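You operate a simulated robot arm through the tools that you are given. There is no shell and no other tool. Be economical: measure what you need, move in short steps, check, and stop when the job is done.

You run a simulated two-armed robot. Do the job below in one go: nothing can be reset, and whatever is moved stays where it is left.

TASK
Hold the black floor light on the clear end of the packing bench steady with one hand and press the button of the black floor light to switch it on with the other.
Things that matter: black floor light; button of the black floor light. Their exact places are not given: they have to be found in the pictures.

Only the result counts: the job must be done as asked and must still hold three seconds after the hand-in. Knocking over, shifting, dropping, spilling or breaking anything else fails it.

THE ROBOT
Two 7-joint arms with two-finger grippers on one trunk, on a base that drives. Base frame: it is fixed to the floor where the robot stands at the start and does not move with it; the origin is under the middle of the robot, x ahead of it, y to its left, z up; the surface under the hand at the start is at about z = 0.88. Readings come in m, rad, newtons and seconds.
The left shoulder is at the start at [0.03, 0.175, 1.304], the right one opposite. With the tool pointing down near the work surface each hand reaches from about 0.1 to 0.82 m from the robot's upright axis, wherever it stands, measured 20 degrees to its own side. Places, roughly: button of the black floor light [0.7, 0, 1]. Payload 2.94 kg a hand.
The tool frame of a hand sits at the grasp point between the pads (the TCP): z along the fingers, y along the line on which they close. The tips reach 0.03 m beyond it. The gripper opens to 0.138 m. The gripper's body begins 0.109 m behind the TCP.
Orientation is that of the tool frame in the base frame, as a unit quaternion [w, x, y, z]. With the fingers straight down and closing along the base's y, the tool's x points along the base's -x, its y along +y and its z along -z.

THE INTERFACE
- The arms move only by the tool nudge_tool. It takes "left_targets", "right_targets" or both (then of equal length, played together; a hand with none holds still); each is a list of rows, each a list of 7 numbers: the shift along the tool's x, y, z in m, then the turn, a rotation vector about the tool's x, y, z in rad, then the finger opening in m, from 0 to 0.138. In form: [[dx, dy, dz, ax, ay, az, hand], ...]. A call has 1 to 10 rows; each row shifts and turns the commanded pose from where the row before left it, along the tool's axes as they then stand. A row lasts 0.2 s, in which the tool goes at most 0.05 m and 0.15 rad; a call with a longer step from one row to the next is refused whole, and so is a gripper value outside its range. Where a pose cannot be reached the arm comes as near as it can. A force on the tool above 40 N (or 10 N above the force at the start of the call, whichever is more), or a blocked arm, ends the call early, and 0.2 s more pass. Each finger halts on what it meets, pressing with about 29 N; the grip force reading is that of the motor and also rises with nothing between the fingers. The clock runs only during rows and for 0.2 s after the last one: add rows that do not move to give the fingers time. It gives the time, the measured TCP pose, the force on the tool (base axes), the opening and the grip force at its end, in the units of the frame above (readings bear some noise), with the torque about the TCP (base axes, N m) and any sound that the robot's microphone picked up.
- Cameras (640 x 400 px; columns grow to the right, rows downward): "scene" is now at [0.0708, -0.0256, 1.7953]; the picture's right is [-0.24, -0.97, 0.00], its down [-0.69, 0.17, -0.71] and it looks along [0.69, -0.17, -0.71] (base axes); focal length 294 px, centre (320, 200). "left" rides on the left gripper at [0.071, -0.019, -0.146] in its tool frame; the picture's right is [0.26, 0.96, 0.00], its down [-0.85, 0.23, -0.48] and it looks along [-0.46, 0.12, 0.88] (tool axes); focal length 280 px, centre (320, 200). "right" rides on the right gripper at [0.071, 0.019, -0.146] in its tool frame; the picture's right is [-0.26, 0.97, 0.00], its down [-0.85, -0.23, -0.48] and it looks along [-0.46, -0.12, 0.88] (tool axes); focal length 280 px, centre (320, 200).
- camera(camera): a new picture of that camera. The clock stands still meanwhile.
- lift_body(by): slides the trunk up (or, below 0, down) by that many m; the arms and the scene camera ride with it, the base frame stays. It gives what a move gives, with no picture.
- roll_base(legs): drives the robot by 1 to 6 legs, each [ahead, turn to the left] in m and rad, along the robot's own axes; the way and the turn of a leg run together, so that a leg with both is an arc; at most 1.5 m and 3.142 rad a leg. The arms and the cameras ride along, it lands a little off, and it stops where it bumps. It gives what a move gives.
- pan_tilt(pan, tilt): turns the head with the scene camera to pan (to the left, within 2.094 rad either way) and tilt (down, from -0.506 to 1.204), counted from straight ahead of the robot. It gives what a move gives.
- point_at(camera, pixels): there is no depth. For up to 12 entries [column, row, z] of the newest picture of that camera ("zoom" is the newest enlarged one), the place [x, y] in the base frame at which the ray of that pixel passes the height z, good to about 0.003 m, but the place of the scene camera against the robot may be out by one fixed shift of up to 0.025 m in any direction. The clock stands still meanwhile.
- close_up(camera, box): a new picture of the part [left, top, right, bottom] of that camera's present view, enlarged. The clock stands still meanwhile.
- hand_in(): hands the job in; it is judged then, once.

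Work in short steps. Measure before you move; look again where a grasp or a placing could have gone wrong, and mend it. You have 80 turns and 62 pictures in all, those below and enlarged ones among them. Open the grippers and draw the arms clear of the work before you hand the job in, unless the task says otherwise; then end with one line.

The tools are called after "Request:" by a JSON object that holds its "fn" and its "kwargs". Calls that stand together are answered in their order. nudge_tool: Moves the arms, as the interface text tells. Its arguments: {"type":"object","properties":{"left_targets":{"type":"array"},"right_targets":{"type":"array"}},"required":[]} The other tools are called the same way: lift_body (by) slides the trunk up or down; roll_base (legs) drives the base; pan_tilt (pan, tilt) turns the head that bears the scene camera; camera (camera) takes a picture; point_at (camera, pixels) gives the place at which the rays of pixels pass given heights; close_up (camera, box) takes an enlarged picture of a part of a camera's view; hand_in () hands the job in.

At the start:

```text
time: 0.0
left_ee_pos: [0.562, 0.1483, 1.2704]
left_ee_rot: [0.0, -0.001, 1.0, 0.0]
left_wrist_force: [-0.3, 0.0, -1.1]
left_wrist_torque: [0.02, -0.01, 0.01]
left_gripper_width: 0.1382
left_finger_force: 0.1
right_ee_pos: [0.5211, -0.2688, 1.347]
right_ee_rot: [0.001, 0.0, 1.0, 0.0]
right_wrist_force: [0.3, 0.1, -0.5]
right_wrist_torque: [0.01, 0.01, -0.02]
right_gripper_width: 0.1381
right_finger_force: 0.1
trunk travel left (down, up): [-0.475, 0.259]
robot x, y, heading: [0.0001, 0.0014, 0.005]
head pan, tilt: [-0.241, 0.784]
```

scene: 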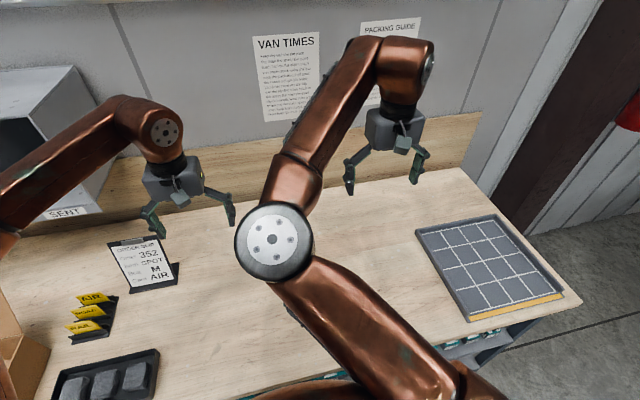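
right: 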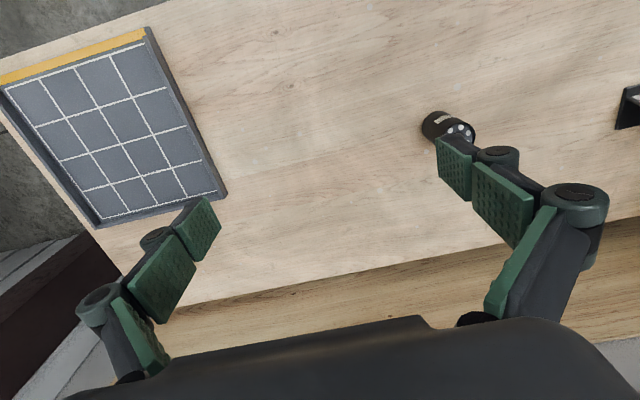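
left: 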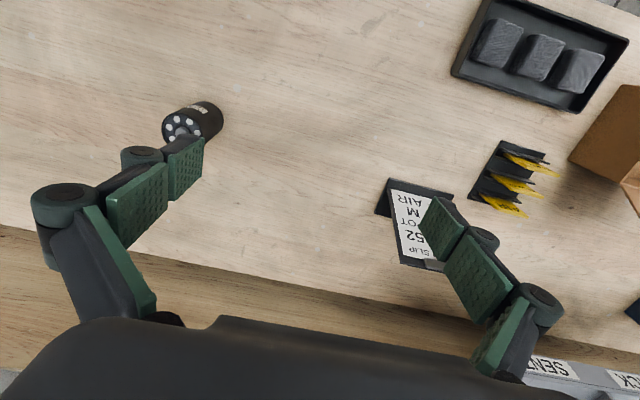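

The black light shows in the left picture near (192,122) and in the right one near (447,127). I enlarge both and get coordinates.

Request:
{"fn": "close_up", "kwargs": {"camera": "left", "box": [140, 80, 260, 155]}}

Request:
{"fn": "close_up", "kwargs": {"camera": "right", "box": [390, 90, 510, 165]}}

Request:
{"fn": "point_at", "kwargs": {"camera": "left", "pixels": [[183, 128, 0.88], [183, 128, 0.95], [205, 115, 0.88], [205, 115, 0.95], [192, 122, 0.88], [192, 122, 1.0]]}}

Request:
{"fn": "point_at", "kwargs": {"camera": "right", "pixels": [[460, 130, 0.88], [460, 130, 0.95], [435, 125, 0.88], [435, 125, 0.95], [447, 127, 0.88], [447, 127, 1.0]]}}

```text
5.33 times, centred on (200, 118) of left
```

zoom: 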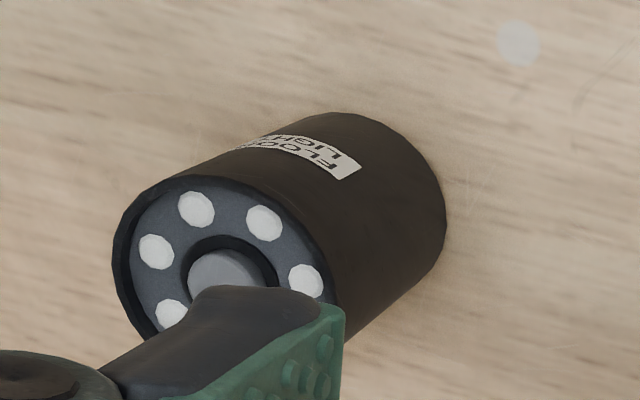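

```text
5.33 times, centred on (450, 128) of right
```

zoom: 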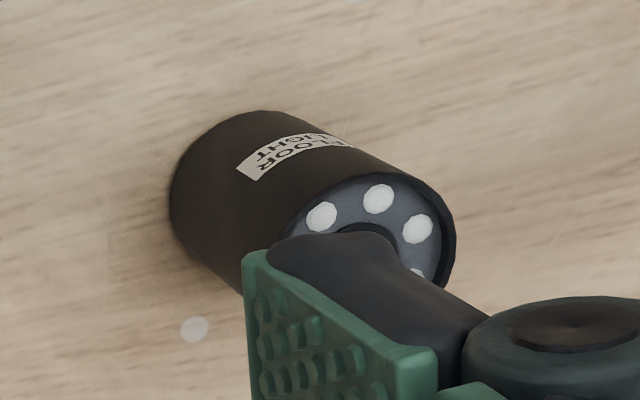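

```text
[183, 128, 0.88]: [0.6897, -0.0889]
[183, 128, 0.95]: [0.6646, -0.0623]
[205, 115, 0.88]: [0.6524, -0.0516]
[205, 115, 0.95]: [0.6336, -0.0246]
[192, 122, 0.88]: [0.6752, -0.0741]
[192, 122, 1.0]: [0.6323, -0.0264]
```

```text
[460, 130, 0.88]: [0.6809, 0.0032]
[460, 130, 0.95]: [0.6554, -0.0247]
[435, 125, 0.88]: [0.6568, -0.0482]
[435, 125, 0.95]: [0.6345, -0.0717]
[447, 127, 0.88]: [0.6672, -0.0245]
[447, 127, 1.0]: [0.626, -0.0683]
```

The light stands upright at about (0.65,-0.045), its top near z≈1.0, with the button in the middle of the LED ring. I turn the left hand by -1.5 rad about its tool z so it can come in from the left side; I also measure the slip stand's place.

Request:
{"fn": "point_at", "kwargs": {"camera": "left", "pixels": [[376, 213, 0.88], [390, 178, 0.88], [400, 265, 0.9], [453, 193, 0.88], [453, 75, 0.88], [480, 195, 0.88]]}}

Request:
{"fn": "nudge_tool", "kwargs": {"left_targets": [[0, 0.03, 0, 0, 0, -0.15, 0.138], [0, 0.03, 0, 0, 0, -0.15, 0.138], [0, 0.03, 0, 0, 0, -0.15, 0.138], [0, 0, 0, 0, 0, -0.15, 0.138], [0, 0, 0, 0, 0, -0.15, 0.138], [0, 0, 0, 0, 0, -0.15, 0.138], [0, 0, 0, 0, 0, -0.15, 0.138], [0, 0, 0, 0, 0, -0.15, 0.138], [0, 0, 0, 0, 0, -0.15, 0.138], [0, 0, 0, 0, 0, -0.15, 0.138]], "right_targets": [[0, -0.03, 0, 0, 0, 0, 0.1], [0, -0.03, 0, 0, 0, 0, 0.08], [0, -0.03, 0, 0, 0, 0, 0.06], [0, 0, 0, 0, 0, 0, 0.04], [0, 0, 0, 0, 0, 0, 0.02], [0, 0, 0, 0, 0, 0, 0.0], [0, 0, 0, 0, 0, 0, 0.0], [0, 0, 0, 0, 0, 0, 0.0], [0, 0, 0, 0, 0, 0, 0.0], [0, 0, 0, 0, 0, 0, 0.0]]}}

Request:
{"fn": "camera", "kwargs": {"camera": "left"}}

Request:
{"fn": "camera", "kwargs": {"camera": "right"}}

```text
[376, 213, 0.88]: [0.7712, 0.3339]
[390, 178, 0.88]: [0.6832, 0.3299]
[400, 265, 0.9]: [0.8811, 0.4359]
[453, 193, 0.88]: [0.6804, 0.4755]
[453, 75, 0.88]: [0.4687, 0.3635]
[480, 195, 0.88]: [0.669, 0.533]
```

```text
time: 2.2
left_ee_pos: [0.549, 0.2347, 1.2726]
left_ee_rot: [0.0, -0.683, 0.731, 0.0]
left_wrist_force: [0.4, -0.7, 0.4]
left_wrist_torque: [-0.02, -0.01, -0.04]
left_gripper_width: 0.1382
left_finger_force: 0.0
right_ee_pos: [0.5204, -0.359, 1.3473]
right_ee_rot: [0.0, -0.001, 1.0, 0.0]
right_wrist_force: [0.9, 0.6, -0.5]
right_wrist_torque: [0.0, -0.01, 0.0]
right_gripper_width: 0.0002
right_finger_force: 28.6
trunk travel left (down, up): [-0.475, 0.259]
robot x, y, heading: [0.0011, -0.0001, 0.003]
head pan, tilt: [-0.241, 0.784]
```

```text
56 pictures are left
```

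left: 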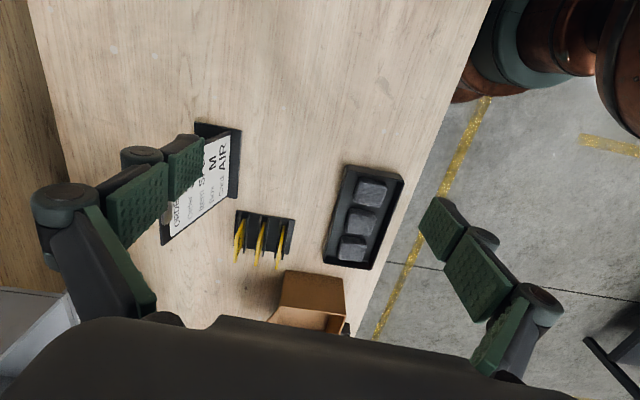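

```text
55 pictures are left
```

right: 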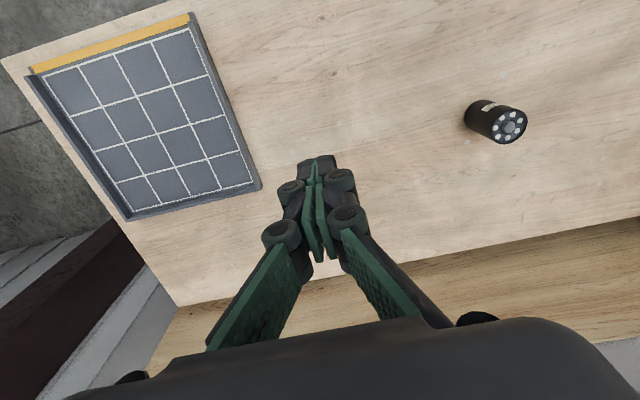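

The right hand now sees the light's top freely at (510,125). I enlarge it, and tilt the left hand 1.0 rad about tool y so it points to the light.

Request:
{"fn": "close_up", "kwargs": {"camera": "right", "box": [440, 80, 560, 155]}}

Request:
{"fn": "nudge_tool", "kwargs": {"left_targets": [[0, 0, 0, 0, 0.14, -0.07, 0.138], [0, 0, 0, 0, 0.15, 0, 0.138], [0, 0, 0, 0, 0.15, 0, 0.138], [0, 0, 0, 0, 0.15, 0, 0.138], [0, 0, 0, 0, 0.15, 0, 0.138], [0, 0, 0, 0, 0.15, 0, 0.138], [0, 0, 0, 0, 0.12, 0, 0.138], [0, 0, 0, 0, 0, 0, 0.138]]}}

Request:
{"fn": "camera", "kwargs": {"camera": "left"}}

```text
5.33 times, centred on (500, 118) of right
```

zoom: 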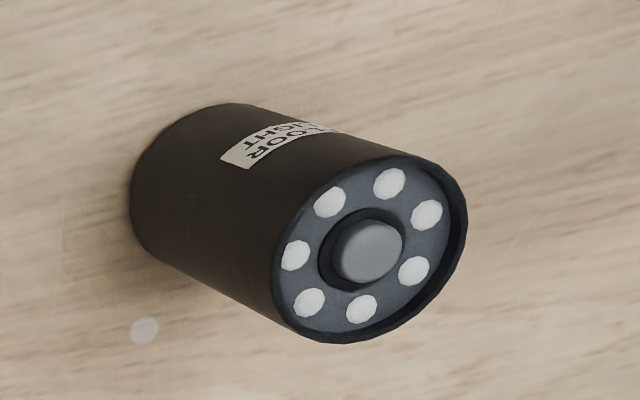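

```text
refused: row 1 steps farther than a row can; nothing moved
```

```text
53 pictures are left
```

left: 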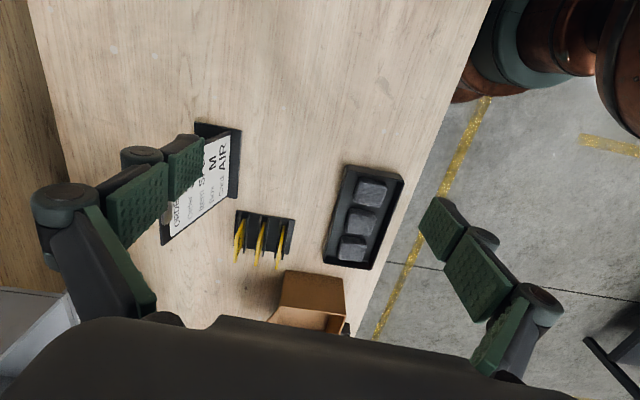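

Step too large; I split the yaw into its own row. I also measure the light edges in the zoom picture: button (368,250), top rim edges, base.

Request:
{"fn": "nudge_tool", "kwargs": {"left_targets": [[0, 0, 0, 0, 0, -0.07, 0.138], [0, 0, 0, 0, 0.145, 0, 0.138], [0, 0, 0, 0, 0.145, 0, 0.138], [0, 0, 0, 0, 0.145, 0, 0.138], [0, 0, 0, 0, 0.145, 0, 0.138], [0, 0, 0, 0, 0.145, 0, 0.138], [0, 0, 0, 0, 0.145, 0, 0.138], [0, 0, 0, 0, 0.13, 0, 0.138], [0, 0, 0, 0, 0, 0, 0.138]]}}

Request:
{"fn": "camera", "kwargs": {"camera": "left"}}

Request:
{"fn": "close_up", "kwargs": {"camera": "right", "box": [440, 80, 560, 155]}}

Request:
{"fn": "point_at", "kwargs": {"camera": "zoom", "pixels": [[370, 250, 0.98], [370, 250, 1.0], [370, 250, 1.02], [275, 290, 1.0], [468, 210, 1.0], [365, 340, 1.0], [400, 155, 1.0], [132, 190, 0.88], [240, 104, 0.88]]}}

```text
time: 4.2
left_ee_pos: [0.5481, 0.2349, 1.2722]
left_ee_rot: [-0.34, -0.619, 0.621, -0.34]
left_wrist_force: [-0.1, 0.1, 0.3]
left_wrist_torque: [0.0, 0.02, -0.04]
left_gripper_width: 0.1381
left_finger_force: 0.1
right_ee_pos: [0.5203, -0.3606, 1.3469]
right_ee_rot: [0.0, 0.001, 1.0, 0.0]
right_wrist_force: [-0.5, -0.2, 0.9]
right_wrist_torque: [0.01, 0.0, -0.01]
right_gripper_width: 0.0
right_finger_force: 28.5
trunk travel left (down, up): [-0.475, 0.259]
robot x, y, heading: [-0.001, -0.0002, 0.001]
head pan, tilt: [-0.241, 0.784]
```

```text
52 pictures are left
```

left: 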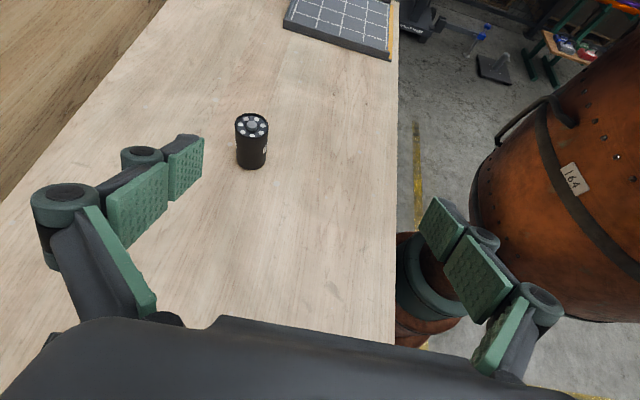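

```text
5.33 times, centred on (500, 118) of right
```

zoom: 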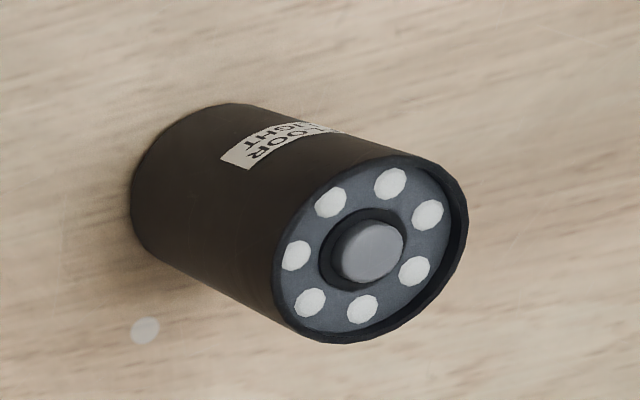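

```text
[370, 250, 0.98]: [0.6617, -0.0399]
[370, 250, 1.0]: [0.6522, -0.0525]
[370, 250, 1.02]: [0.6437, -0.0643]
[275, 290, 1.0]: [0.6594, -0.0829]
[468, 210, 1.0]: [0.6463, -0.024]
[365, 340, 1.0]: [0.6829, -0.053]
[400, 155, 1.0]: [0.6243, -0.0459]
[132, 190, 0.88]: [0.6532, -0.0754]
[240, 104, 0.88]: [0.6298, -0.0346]
```

The left view shows the light at (252,140). I enlarge it to triangulate the button and base.

Request:
{"fn": "close_up", "kwargs": {"camera": "left", "box": [200, 105, 304, 170]}}

Request:
{"fn": "point_at", "kwargs": {"camera": "left", "pixels": [[252, 125, 0.98], [252, 125, 1.0], [252, 125, 1.02], [252, 169, 0.88], [237, 160, 0.9], [267, 160, 0.9]]}}

```text
6.15 times, centred on (252, 138) of left
```

zoom: 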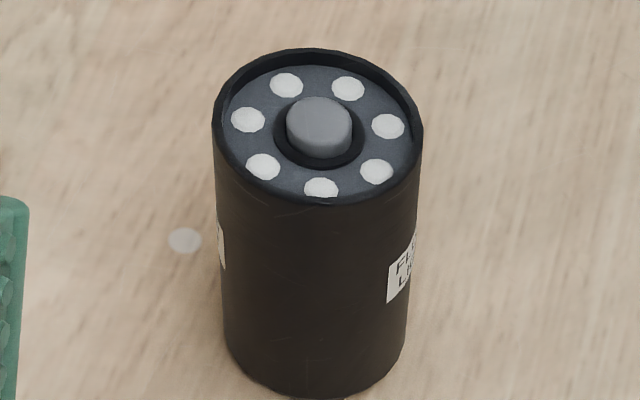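

```text
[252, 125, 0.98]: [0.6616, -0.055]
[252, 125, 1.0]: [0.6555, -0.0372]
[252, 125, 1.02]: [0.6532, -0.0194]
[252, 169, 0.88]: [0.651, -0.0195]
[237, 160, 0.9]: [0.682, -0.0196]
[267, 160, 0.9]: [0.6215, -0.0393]
```

Triangulated: button top at about (0.657,-0.047,0.99), diameter of the light about 0.062. I go to a stand-off 0.15 m back along the left tool's axis from the grasp point (0.655,-0.048,0.935).

Request:
{"fn": "nudge_tool", "kwargs": {"left_targets": [[-0.0163, -0.0134, 0.0338, 0, 0, 0, 0.138], [-0.0163, -0.0134, 0.0338, 0, 0, 0, 0.138], [-0.0163, -0.0134, 0.0338, 0, 0, 0, 0.138], [-0.0163, -0.0134, 0.0338, 0, 0, 0, 0.138], [-0.0163, -0.0134, 0.0338, 0, 0, 0, 0.138], [-0.0163, -0.0134, 0.0338, 0, 0, 0, 0.138], [-0.0163, -0.0134, 0.0338, 0, 0, 0, 0.138], [-0.0163, -0.0134, 0.0338, 0, 0, 0, 0.138], [0, 0, 0, 0, 0, 0, 0.138]]}}

Request:
{"fn": "camera", "kwargs": {"camera": "left"}}

Request:
{"fn": "camera", "kwargs": {"camera": "scene"}}

```text
time: 6.2
left_ee_pos: [0.6552, 0.0795, 1.015]
left_ee_rot: [-0.339, -0.62, 0.621, -0.339]
left_wrist_force: [0.8, 0.2, 0.5]
left_wrist_torque: [0.01, -0.01, 0.02]
left_gripper_width: 0.1381
left_finger_force: 0.0
right_ee_pos: [0.5202, -0.3584, 1.3469]
right_ee_rot: [0.0, 0.0, 1.0, 0.001]
right_wrist_force: [0.3, -0.2, -0.3]
right_wrist_torque: [0.0, -0.02, -0.03]
right_gripper_width: 0.0
right_finger_force: 28.3
trunk travel left (down, up): [-0.475, 0.259]
robot x, y, heading: [0.0007, -0.0019, -0.001]
head pan, tilt: [-0.241, 0.784]
```

```text
49 pictures are left
```

left: 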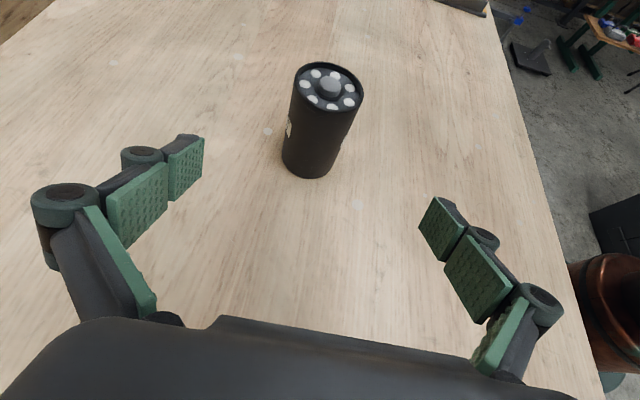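

```text
48 pictures are left
```

scene: 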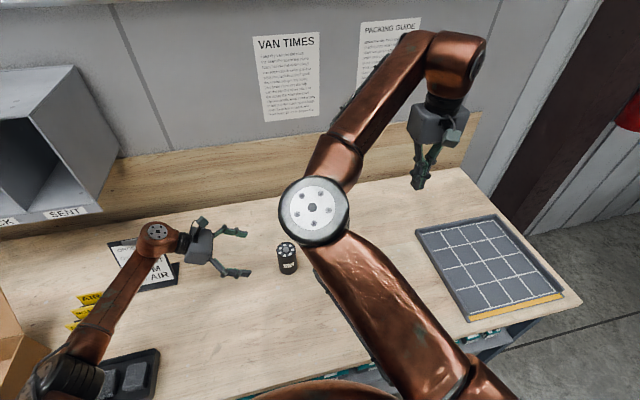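

The fingers straddle the light's line nicely. I check the light's place from this nearer view before sliding in.

Request:
{"fn": "point_at", "kwargs": {"camera": "left", "pixels": [[329, 84, 0.99], [296, 70, 0.985], [363, 95, 0.985], [283, 155, 0.88], [333, 165, 0.88], [308, 178, 0.88]]}}

Request:
{"fn": "close_up", "kwargs": {"camera": "scene", "box": [0, 180, 320, 380]}}

```text
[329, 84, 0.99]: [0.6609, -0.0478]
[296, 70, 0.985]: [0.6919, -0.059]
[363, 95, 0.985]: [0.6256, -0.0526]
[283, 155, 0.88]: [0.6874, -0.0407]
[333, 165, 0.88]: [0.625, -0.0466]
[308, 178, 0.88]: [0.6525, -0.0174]
```

```text
2.00 times, centred on (160, 280) of scene
```

zoom: 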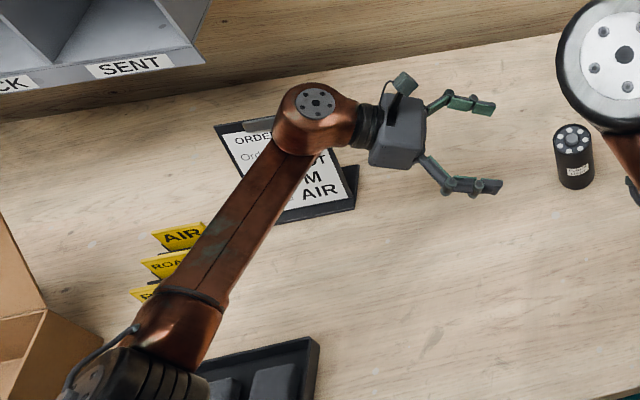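

Centre is about (0.658,-0.049). The forearm seems clear of slip and cards and will move away from them, so I slide in 0.15 m along the tool z.

Request:
{"fn": "nudge_tool", "kwargs": {"left_targets": [[0, -0.003, 0.025, 0, 0, 0, 0.138], [0, 0, 0.025, 0, 0, 0, 0.138], [0, 0, 0.025, 0, 0, 0, 0.138], [0, 0, 0.025, 0, 0, 0, 0.138], [0, 0, 0.025, 0, 0, 0, 0.138], [0, 0, 0.025, 0, 0, 0, 0.138], [0, 0, 0, 0, 0, 0, 0.138]]}}

Request:
{"fn": "camera", "kwargs": {"camera": "left"}}

Request:
{"fn": "camera", "kwargs": {"camera": "scene"}}

Request:
{"fn": "camera", "kwargs": {"camera": "right"}}

```text
time: 7.8
left_ee_pos: [0.659, -0.047, 0.9352]
left_ee_rot: [-0.34, -0.619, 0.621, -0.339]
left_wrist_force: [0.0, 0.4, -0.2]
left_wrist_torque: [-0.02, 0.0, 0.01]
left_gripper_width: 0.1383
left_finger_force: 0.1
right_ee_pos: [0.5198, -0.3586, 1.3474]
right_ee_rot: [0.0, 0.0, 1.0, 0.0]
right_wrist_force: [0.6, 0.9, -0.3]
right_wrist_torque: [-0.03, -0.01, 0.0]
right_gripper_width: 0.0
right_finger_force: 28.8
trunk travel left (down, up): [-0.475, 0.259]
robot x, y, heading: [-0.0023, 0.0022, 0.003]
head pan, tilt: [-0.241, 0.784]
```

```text
46 pictures are left
```

left: 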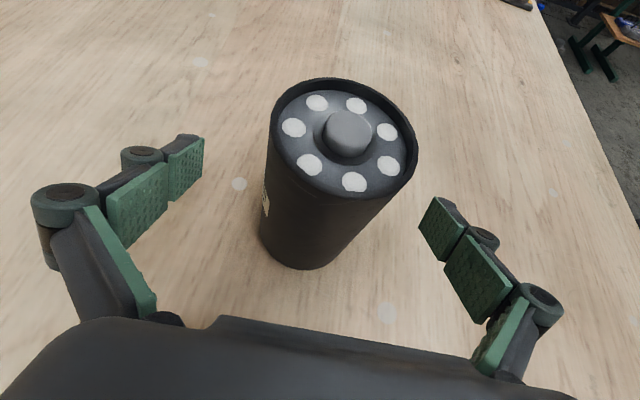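

```text
45 pictures are left
```

scene: 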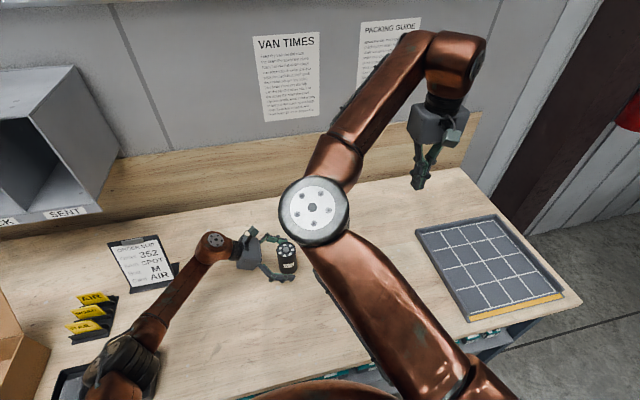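

```text
44 pictures are left
```

right: 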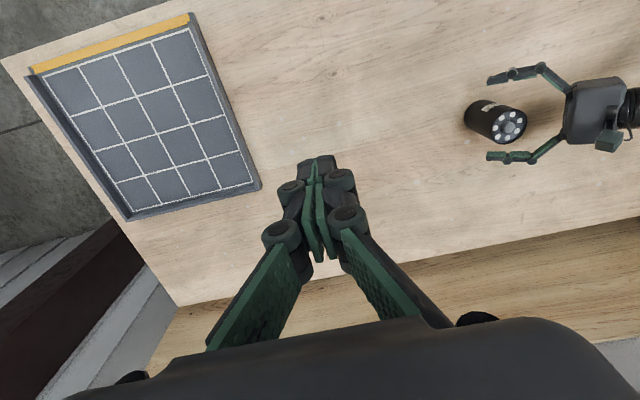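

The light is between the fingers. I measure its centre once more so the fingers touch evenly.

Request:
{"fn": "point_at", "kwargs": {"camera": "left", "pixels": [[349, 126, 0.99], [349, 130, 0.985], [272, 120, 0.985], [418, 155, 0.985], [262, 215, 0.92], [362, 235, 0.92], [305, 269, 0.88]]}}

```text
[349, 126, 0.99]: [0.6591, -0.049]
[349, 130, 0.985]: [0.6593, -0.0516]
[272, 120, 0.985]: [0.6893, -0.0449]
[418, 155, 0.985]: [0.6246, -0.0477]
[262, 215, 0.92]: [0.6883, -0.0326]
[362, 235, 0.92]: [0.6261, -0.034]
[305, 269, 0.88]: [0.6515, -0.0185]
```

Centre x≈0.658, matching the hand. I close the left fingers on the light.

Request:
{"fn": "nudge_tool", "kwargs": {"left_targets": [[0, 0.001, 0, 0, 0, 0, 0.12], [0, 0, 0, 0, 0, 0, 0.1], [0, 0, 0, 0, 0, 0, 0.085], [0, 0, 0, 0, 0, 0, 0.07], [0, 0, 0, 0, 0, 0, 0.06], [0, 0, 0, 0, 0, 0, 0.05], [0, 0, 0, 0, 0, 0, 0.05], [0, 0, 0, 0, 0, 0, 0.05]]}}

Request:
{"fn": "camera", "kwargs": {"camera": "left"}}

Request:
{"fn": "close_up", "kwargs": {"camera": "right", "box": [440, 50, 640, 175]}}

```text
time: 9.6
left_ee_pos: [0.6579, -0.0475, 0.9354]
left_ee_rot: [0.34, 0.62, -0.62, 0.34]
left_wrist_force: [2.1, 0.6, 1.7]
left_wrist_torque: [0.04, 0.08, -0.03]
left_gripper_width: 0.0618
left_finger_force: 29.0
right_ee_pos: [0.5206, -0.3591, 1.3466]
right_ee_rot: [0.0, 0.0, 1.0, -0.001]
right_wrist_force: [-0.7, -0.1, 0.6]
right_wrist_torque: [0.03, -0.02, 0.01]
right_gripper_width: 0.0002
right_finger_force: 28.4
trunk travel left (down, up): [-0.475, 0.259]
robot x, y, heading: [-0.0014, -0.0016, -0.003]
head pan, tilt: [-0.241, 0.784]
```

```text
43 pictures are left
```

left: 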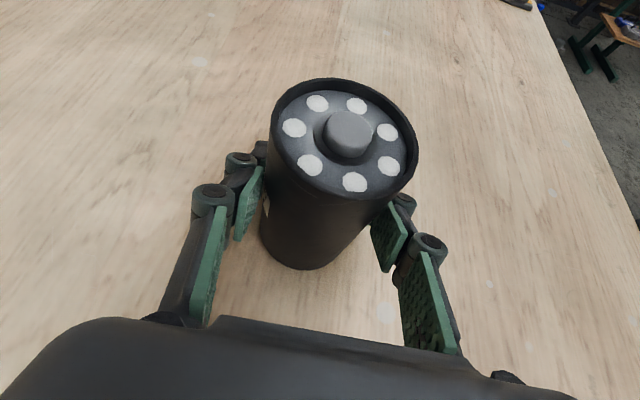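

```text
3.20 times, centred on (540, 112) of right
```

zoom: 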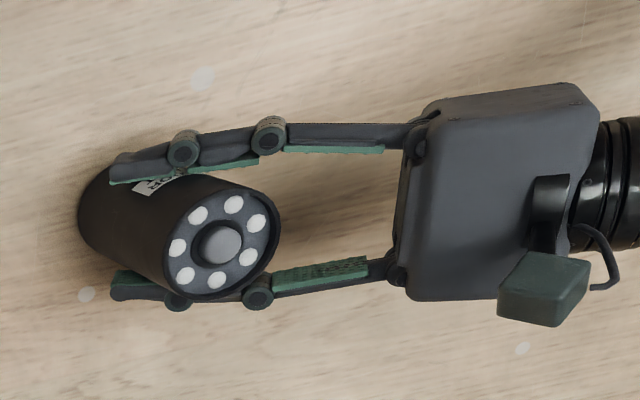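

The grip holds (0.0618 m, 29 N) and the light is unmoved. I yaw the right hand by -90° so its thin side faces the left gripper and its camera looks away.

Request:
{"fn": "nudge_tool", "kwargs": {"right_targets": [[0, 0, 0, 0, 0, -0.15, 0], [0, 0, 0, 0, 0, -0.15, 0], [0, 0, 0, 0, 0, -0.15, 0], [0, 0, 0, 0, 0, -0.15, 0], [0, 0, 0, 0, 0, -0.15, 0], [0, 0, 0, 0, 0, -0.15, 0], [0, 0, 0, 0, 0, -0.15, 0], [0, 0, 0, 0, 0, -0.15, 0], [0, 0, 0, 0, 0, -0.15, 0], [0, 0, 0, 0, 0, -0.15, 0]]}}

Request:
{"fn": "nudge_tool", "kwargs": {"right_targets": [[0, 0, 0, 0, 0, -0.07, 0], [0, 0, 0, 0, 0, 0, 0]]}}

Request:
{"fn": "camera", "kwargs": {"camera": "right"}}

Request:
{"fn": "camera", "kwargs": {"camera": "scene"}}

```text
time: 11.8
left_ee_pos: [0.6577, -0.0488, 0.9349]
left_ee_rot: [-0.34, -0.62, 0.62, -0.34]
left_wrist_force: [3.1, 1.7, 3.4]
left_wrist_torque: [-0.01, 0.09, -0.05]
left_gripper_width: 0.0619
left_finger_force: 28.9
right_ee_pos: [0.5215, -0.3595, 1.347]
right_ee_rot: [0.0, -0.683, 0.731, 0.0]
right_wrist_force: [0.6, -0.4, 0.8]
right_wrist_torque: [0.01, 0.0, -0.04]
right_gripper_width: 0.0
right_finger_force: 28.1
trunk travel left (down, up): [-0.475, 0.259]
robot x, y, heading: [0.0024, -0.0012, 0.001]
head pan, tilt: [-0.241, 0.784]
```

```text
time: 12.4
left_ee_pos: [0.658, -0.0485, 0.9347]
left_ee_rot: [0.34, 0.62, -0.62, 0.34]
left_wrist_force: [3.5, 1.3, 4.3]
left_wrist_torque: [-0.03, 0.06, -0.03]
left_gripper_width: 0.0617
left_finger_force: 29.6
right_ee_pos: [0.5223, -0.3587, 1.3472]
right_ee_rot: [0.0, 0.707, -0.707, 0.0]
right_wrist_force: [-0.4, -0.1, 0.0]
right_wrist_torque: [0.03, 0.04, 0.02]
right_gripper_width: 0.0
right_finger_force: 28.2
trunk travel left (down, up): [-0.475, 0.259]
robot x, y, heading: [0.001, -0.0002, 0.001]
head pan, tilt: [-0.241, 0.784]
```

```text
41 pictures are left
```

right: 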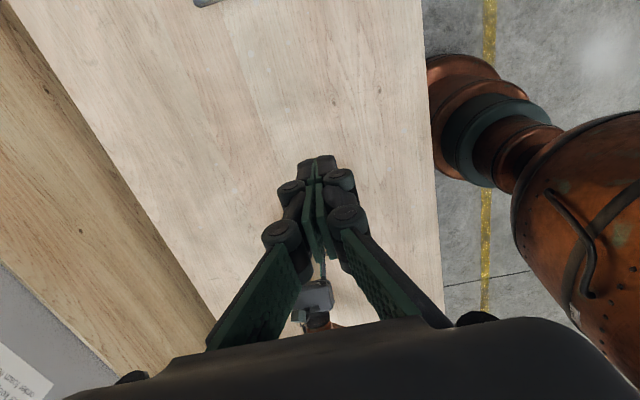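

```text
40 pictures are left
```

scene: 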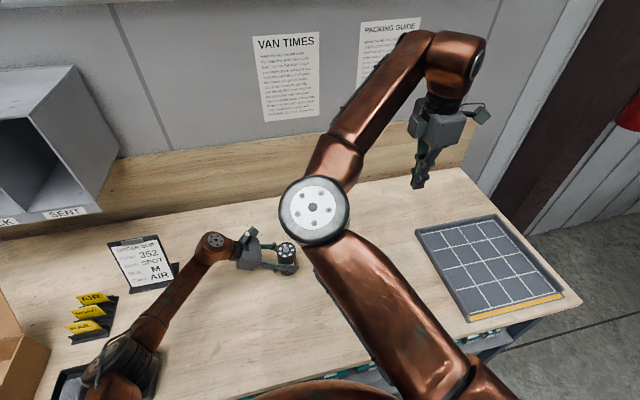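

Orientation reached exactly. I move the right TCP to above the button, (0.658,-0.049,1.10), tip then at about 1.07.

Request:
{"fn": "nudge_tool", "kwargs": {"right_targets": [[-0.031, -0.0136, 0.0247, 0, 0, 0, 0], [-0.031, -0.0136, 0.0247, 0, 0, 0, 0], [-0.031, -0.0136, 0.0247, 0, 0, 0, 0], [-0.031, -0.0136, 0.0247, 0, 0, 0, 0], [-0.031, -0.0136, 0.0247, 0, 0, 0, 0], [-0.031, -0.0136, 0.0247, 0, 0, 0, 0], [-0.031, -0.0136, 0.0247, 0, 0, 0, 0], [-0.031, -0.0136, 0.0247, 0, 0, 0, 0], [-0.031, -0.0136, 0.0247, 0, 0, 0, 0], [-0.031, -0.0136, 0.0247, 0, 0, 0, 0]]}}

Request:
{"fn": "camera", "kwargs": {"camera": "left"}}

Request:
{"fn": "camera", "kwargs": {"camera": "right"}}

Request:
{"fn": "camera", "kwargs": {"camera": "scene"}}

```text
time: 14.6
left_ee_pos: [0.6574, -0.0479, 0.9343]
left_ee_rot: [-0.34, -0.62, 0.62, -0.339]
left_wrist_force: [-1.0, 2.5, 4.0]
left_wrist_torque: [-0.07, 0.28, -0.12]
left_gripper_width: 0.0615
left_finger_force: 29.1
right_ee_pos: [0.6577, -0.0493, 1.1004]
right_ee_rot: [0.0, -0.707, 0.707, 0.0]
right_wrist_force: [0.4, 0.3, 0.2]
right_wrist_torque: [-0.03, 0.05, 0.0]
right_gripper_width: 0.0
right_finger_force: 28.2
trunk travel left (down, up): [-0.475, 0.259]
robot x, y, heading: [0.001, -0.0036, 0.003]
head pan, tilt: [-0.241, 0.784]
```

```text
39 pictures are left
```

left: 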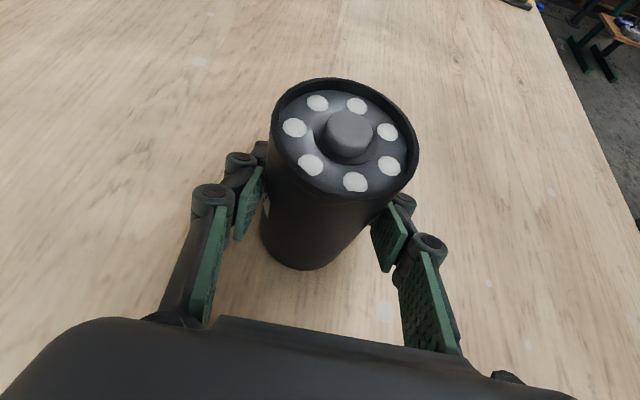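

```text
38 pictures are left
```

right: 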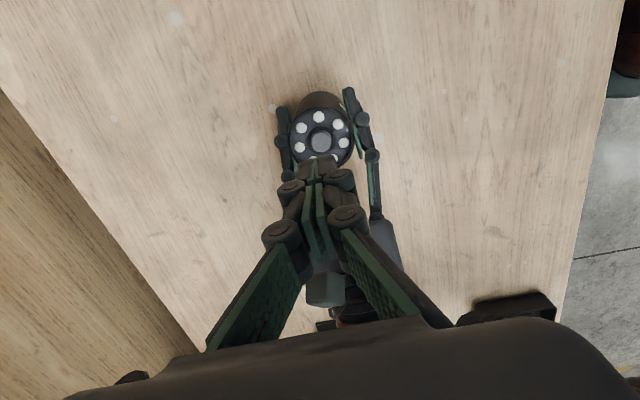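

```text
37 pictures are left
```

scene: 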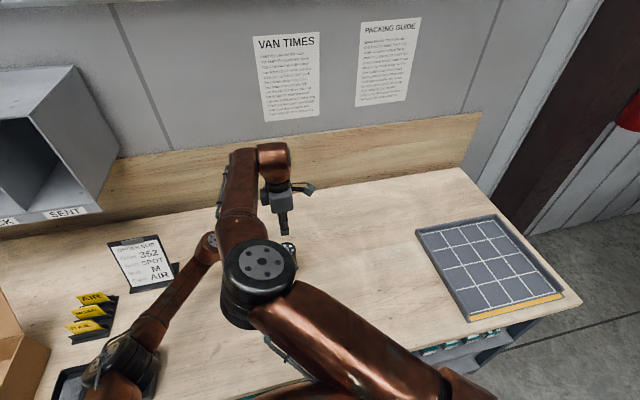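

The right tip hovers over the light; I verify the button position (321,141) from the right camera.

Request:
{"fn": "point_at", "kwargs": {"camera": "right", "pixels": [[321, 141, 0.99], [289, 140, 0.985], [354, 140, 0.985]]}}

Request:
{"fn": "nudge_tool", "kwargs": {"right_targets": [[0, 0, 0.03, 0, 0, 0, 0], [0, 0, 0.025, 0, 0, 0, 0], [0, 0, 0.01, 0, 0, 0, 0], [0, 0, 0, 0, 0, 0, 0]]}}

Request:
{"fn": "camera", "kwargs": {"camera": "left"}}

```text
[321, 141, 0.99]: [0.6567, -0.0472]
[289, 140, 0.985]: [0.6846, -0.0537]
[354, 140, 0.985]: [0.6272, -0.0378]
```

```text
time: 15.6
left_ee_pos: [0.6586, -0.0474, 0.9345]
left_ee_rot: [0.339, 0.621, -0.62, 0.339]
left_wrist_force: [-2.4, 2.9, 3.0]
left_wrist_torque: [-0.03, 0.25, -0.1]
left_gripper_width: 0.0615
left_finger_force: 28.4
right_ee_pos: [0.6578, -0.0505, 1.0347]
right_ee_rot: [0.0, -0.707, 0.708, 0.001]
right_wrist_force: [-0.8, 0.0, 0.7]
right_wrist_torque: [0.0, 0.01, -0.01]
right_gripper_width: 0.0
right_finger_force: 28.3
trunk travel left (down, up): [-0.475, 0.259]
robot x, y, heading: [-0.0007, 0.0007, 0.004]
head pan, tilt: [-0.241, 0.784]
```

```text
36 pictures are left
```

left: 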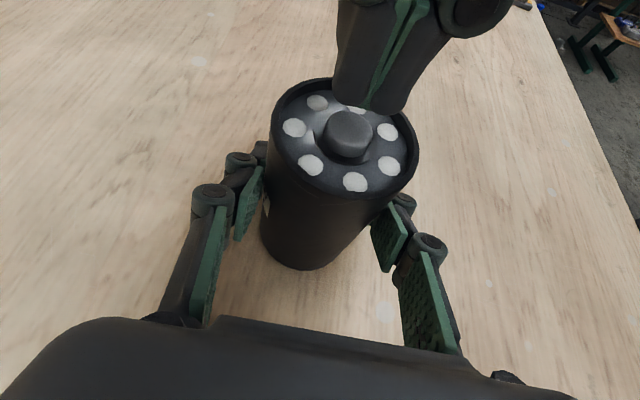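

I check the tip's centre line at (365,108) against the button before pressing.

Request:
{"fn": "close_up", "kwargs": {"camera": "left", "box": [270, 50, 430, 150]}}

Request:
{"fn": "point_at", "kwargs": {"camera": "left", "pixels": [[365, 108, 1.005], [333, 100, 1.005], [403, 112, 1.005], [349, 127, 0.99]]}}

```text
4.00 times, centred on (350, 100) of left
```

zoom: 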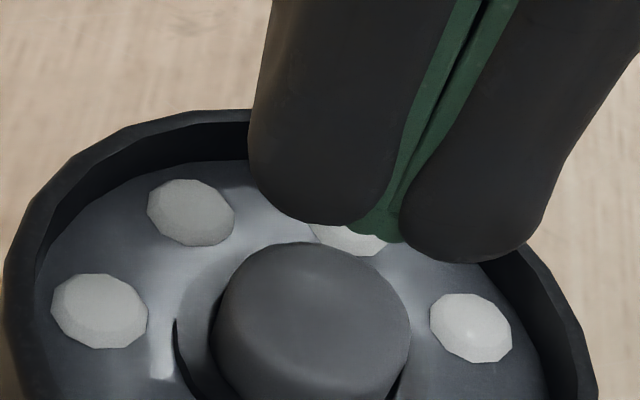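

```text
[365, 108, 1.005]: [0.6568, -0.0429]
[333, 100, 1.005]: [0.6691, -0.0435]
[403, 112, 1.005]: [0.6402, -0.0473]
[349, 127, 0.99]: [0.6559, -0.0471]
```

Aligned within 2 mm. I press down in small steps, watching force and sound.

Request:
{"fn": "nudge_tool", "kwargs": {"right_targets": [[0, 0, 0.004, 0, 0, 0, 0], [0, 0, 0.003, 0, 0, 0, 0], [0, 0, 0.003, 0, 0, 0, 0], [0, 0, 0.002, 0, 0, 0, 0], [0, 0, 0.002, 0, 0, 0, 0]]}}

Request:
{"fn": "close_up", "kwargs": {"camera": "left", "box": [250, 50, 442, 170]}}

```text
time: 16.8
left_ee_pos: [0.6572, -0.0475, 0.9351]
left_ee_rot: [-0.34, -0.62, 0.62, -0.339]
left_wrist_force: [-2.8, 2.2, 1.1]
left_wrist_torque: [-0.01, 0.22, -0.1]
left_gripper_width: 0.0618
left_finger_force: 29.3
right_ee_pos: [0.6586, -0.05, 1.0216]
right_ee_rot: [0.0, -0.706, 0.708, 0.0]
right_wrist_force: [-0.2, 0.0, 0.5]
right_wrist_torque: [-0.02, -0.02, 0.01]
right_gripper_width: 0.0
right_finger_force: 28.3
trunk travel left (down, up): [-0.475, 0.259]
robot x, y, heading: [-0.0013, 0.0037, -0.005]
head pan, tilt: [-0.241, 0.784]
```

```text
3.33 times, centred on (346, 110) of left
```

zoom: 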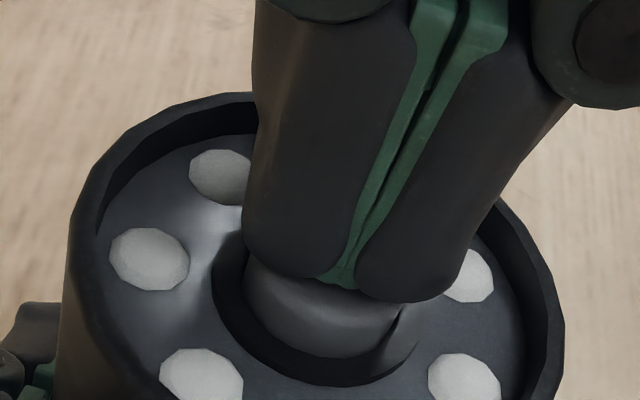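

Just about touching, centred on the button, no force yet. I go on in 2 mm steps.

Request:
{"fn": "nudge_tool", "kwargs": {"right_targets": [[0, 0, 0.002, 0, 0, 0, 0], [0, 0, 0.002, 0, 0, 0, 0]]}}

Request:
{"fn": "close_up", "kwargs": {"camera": "left", "box": [250, 50, 442, 170]}}

```text
time: 17.4
left_ee_pos: [0.6569, -0.0479, 0.9345]
left_ee_rot: [-0.34, -0.62, 0.62, -0.34]
left_wrist_force: [-1.1, 1.4, 1.0]
left_wrist_torque: [-0.11, 0.24, -0.08]
left_gripper_width: 0.062
left_finger_force: 28.9
right_ee_pos: [0.6571, -0.0508, 1.0177]
right_ee_rot: [0.0, -0.707, 0.708, 0.001]
right_wrist_force: [0.7, 0.0, 1.2]
right_wrist_torque: [0.02, 0.01, 0.02]
right_gripper_width: 0.0061
right_finger_force: 28.3
trunk travel left (down, up): [-0.475, 0.259]
robot x, y, heading: [-0.001, -0.0011, 0.005]
head pan, tilt: [-0.241, 0.784]
```

```text
3.33 times, centred on (346, 110) of left
```

zoom: 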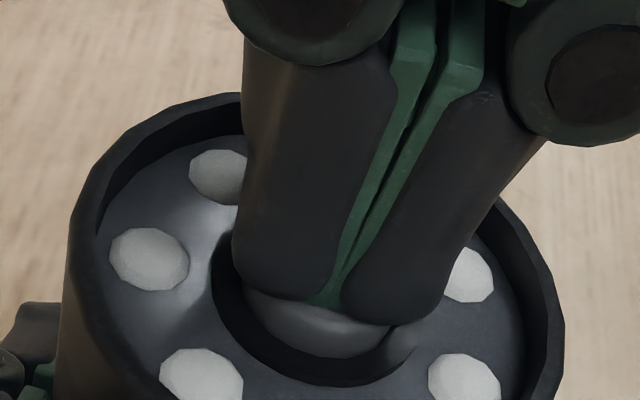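

Contact begins (force just over 1 N, fingers slightly spread). I press on in 2 mm steps.

Request:
{"fn": "nudge_tool", "kwargs": {"right_targets": [[0, 0, 0.002, 0, 0, 0, 0], [0, 0, 0.002, 0, 0, 0, 0]]}}

Request:
{"fn": "close_up", "kwargs": {"camera": "left", "box": [250, 50, 442, 170]}}

```text
time: 18.0
left_ee_pos: [0.6565, -0.0484, 0.9344]
left_ee_rot: [0.339, 0.621, -0.62, 0.339]
left_wrist_force: [0.1, 1.1, -0.2]
left_wrist_torque: [-0.18, 0.22, -0.05]
left_gripper_width: 0.0619
left_finger_force: 28.2
right_ee_pos: [0.6568, -0.0492, 1.0139]
right_ee_rot: [0.0, -0.706, 0.708, -0.001]
right_wrist_force: [0.0, -0.3, 6.0]
right_wrist_torque: [0.04, -0.01, 0.02]
right_gripper_width: 0.0058
right_finger_force: 28.1
trunk travel left (down, up): [-0.475, 0.259]
robot x, y, heading: [0.0011, -0.0011, -0.001]
head pan, tilt: [-0.241, 0.784]
heard: click
```

```text
3.33 times, centred on (346, 110) of left
```

zoom: 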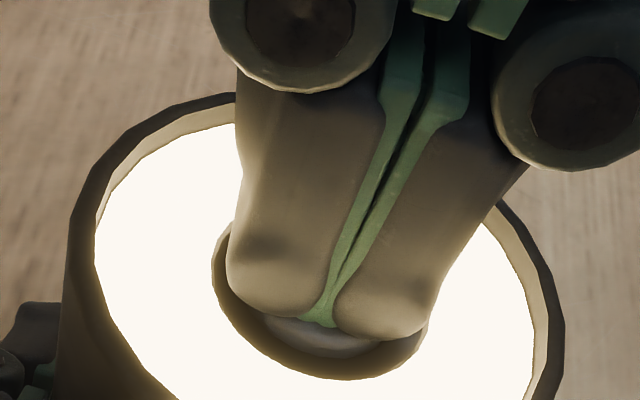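

A click was heard and the light is on. I lift the right hand straight up, then away.

Request:
{"fn": "nudge_tool", "kwargs": {"right_targets": [[0, 0, -0.02, 0, 0, 0, 0], [0, 0, -0.03, 0, 0, 0, 0], [0, 0, -0.04, 0, 0, 0, 0], [0, 0, -0.04, 0, 0, 0, 0], [0.03, 0, -0.03, 0, 0, 0, 0], [0.04, 0, -0.02, 0, 0, 0, 0], [0.045, 0, 0, 0, 0, 0, 0], [0.045, 0, 0, 0, 0, 0, 0], [0.045, 0, 0, 0, 0, 0, 0], [0, 0, 0, 0, 0, 0, 0]]}}

Request:
{"fn": "camera", "kwargs": {"camera": "left"}}

```text
time: 20.2
left_ee_pos: [0.6573, -0.0477, 0.935]
left_ee_rot: [0.34, 0.62, -0.62, 0.34]
left_wrist_force: [-0.3, 0.1, 0.0]
left_wrist_torque: [-0.05, 0.15, 0.03]
left_gripper_width: 0.0617
left_finger_force: 29.0
right_ee_pos: [0.6578, -0.2546, 1.1929]
right_ee_rot: [0.0, 0.708, -0.707, 0.0]
right_wrist_force: [-0.5, 0.2, -0.2]
right_wrist_torque: [-0.05, -0.01, 0.04]
right_gripper_width: 0.0
right_finger_force: 28.2
trunk travel left (down, up): [-0.475, 0.259]
robot x, y, heading: [0.0009, 0.0019, -0.002]
head pan, tilt: [-0.241, 0.784]
```

```text
31 pictures are left
```

left: 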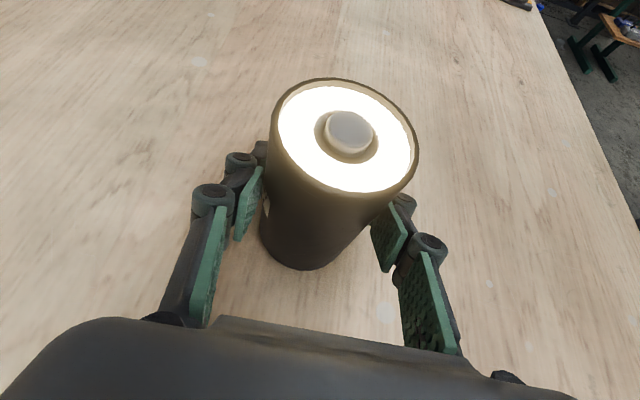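

The light stays on and has not moved. I open the left hand and the right hand, then back the left one out along its own axis.

Request:
{"fn": "nudge_tool", "kwargs": {"left_targets": [[0, 0, 0, 0, 0, 0, 0.08], [0, 0, 0, 0, 0, 0, 0.1], [0, 0, 0, 0, 0, 0, 0.12], [0, 0, 0, 0, 0, 0, 0.138], [0, 0, 0, 0, 0, 0, 0.138], [0, 0, 0, 0, 0, 0, 0.138], [0, 0, 0, 0, 0, 0, 0.138]], "right_targets": [[0, 0, 0, 0, 0, 0, 0.03], [0, 0, 0, 0, 0, 0, 0.05], [0, 0, 0, 0, 0, 0, 0.08], [0, 0, 0, 0, 0, 0, 0.08], [0, 0, 0, 0, 0, 0, 0.08], [0, 0, 0, 0, 0, 0, 0.08], [0, 0, 0, 0, 0, 0, 0.08]]}}

Request:
{"fn": "nudge_tool", "kwargs": {"left_targets": [[0, 0, -0.02, 0, 0, 0, 0.138], [0, 0, -0.03, 0, 0, 0, 0.138], [0, 0, -0.03, 0, 0, 0, 0.138], [0, 0, -0.03, 0, 0, 0, 0.138], [0, 0, -0.03, 0, 0, 0, 0.138], [0.03, 0, -0.02, 0, 0, 0, 0.138], [0.03, 0, -0.02, 0, 0, 0, 0.138], [0, 0, 0, 0, 0, 0, 0.138]]}}

Request:
{"fn": "camera", "kwargs": {"camera": "left"}}

Request:
{"fn": "camera", "kwargs": {"camera": "scene"}}

```text
time: 21.8
left_ee_pos: [0.6569, -0.0483, 0.934]
left_ee_rot: [0.339, 0.621, -0.62, 0.34]
left_wrist_force: [-0.1, 0.3, 0.1]
left_wrist_torque: [0.01, 0.0, 0.01]
left_gripper_width: 0.1378
left_finger_force: 0.0
right_ee_pos: [0.6583, -0.2546, 1.1927]
right_ee_rot: [-0.001, -0.707, 0.707, 0.0]
right_wrist_force: [0.7, -1.4, -0.4]
right_wrist_torque: [0.0, 0.0, 0.02]
right_gripper_width: 0.08
right_finger_force: 0.0
trunk travel left (down, up): [-0.475, 0.259]
robot x, y, heading: [-0.0018, -0.0038, 0.002]
head pan, tilt: [-0.241, 0.784]
```

```text
time: 23.6
left_ee_pos: [0.6571, 0.0735, 1.0822]
left_ee_rot: [-0.34, -0.62, 0.621, -0.338]
left_wrist_force: [-0.7, -0.5, 0.6]
left_wrist_torque: [0.01, 0.0, 0.01]
left_gripper_width: 0.138
left_finger_force: 0.0
right_ee_pos: [0.658, -0.2549, 1.1927]
right_ee_rot: [0.0, -0.707, 0.708, 0.0]
right_wrist_force: [-0.2, 0.2, 0.4]
right_wrist_torque: [0.0, 0.05, 0.04]
right_gripper_width: 0.0802
right_finger_force: 0.0
trunk travel left (down, up): [-0.475, 0.259]
robot x, y, heading: [0.0006, -0.0018, -0.001]
head pan, tilt: [-0.241, 0.784]
```

```text
30 pictures are left
```

left: 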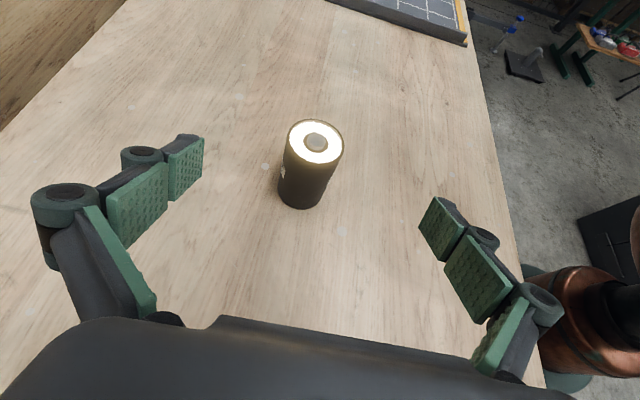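

```text
29 pictures are left
```

scene: 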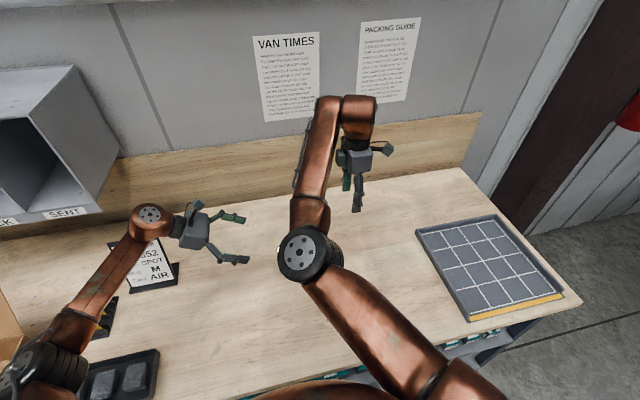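

The light is standing, lit, and both hands are open and clear of it; nothing else has shifted. I hand in.

Request:
{"fn": "hand_in", "kwargs": {}}

```text
The job is handed in.
```

I held the black floor light with the left hand and pressed its button with the right. It clicked on and was still lit and upright in the last picture, after both hands had opened and drawn clear; nothing else appeared to have moved.
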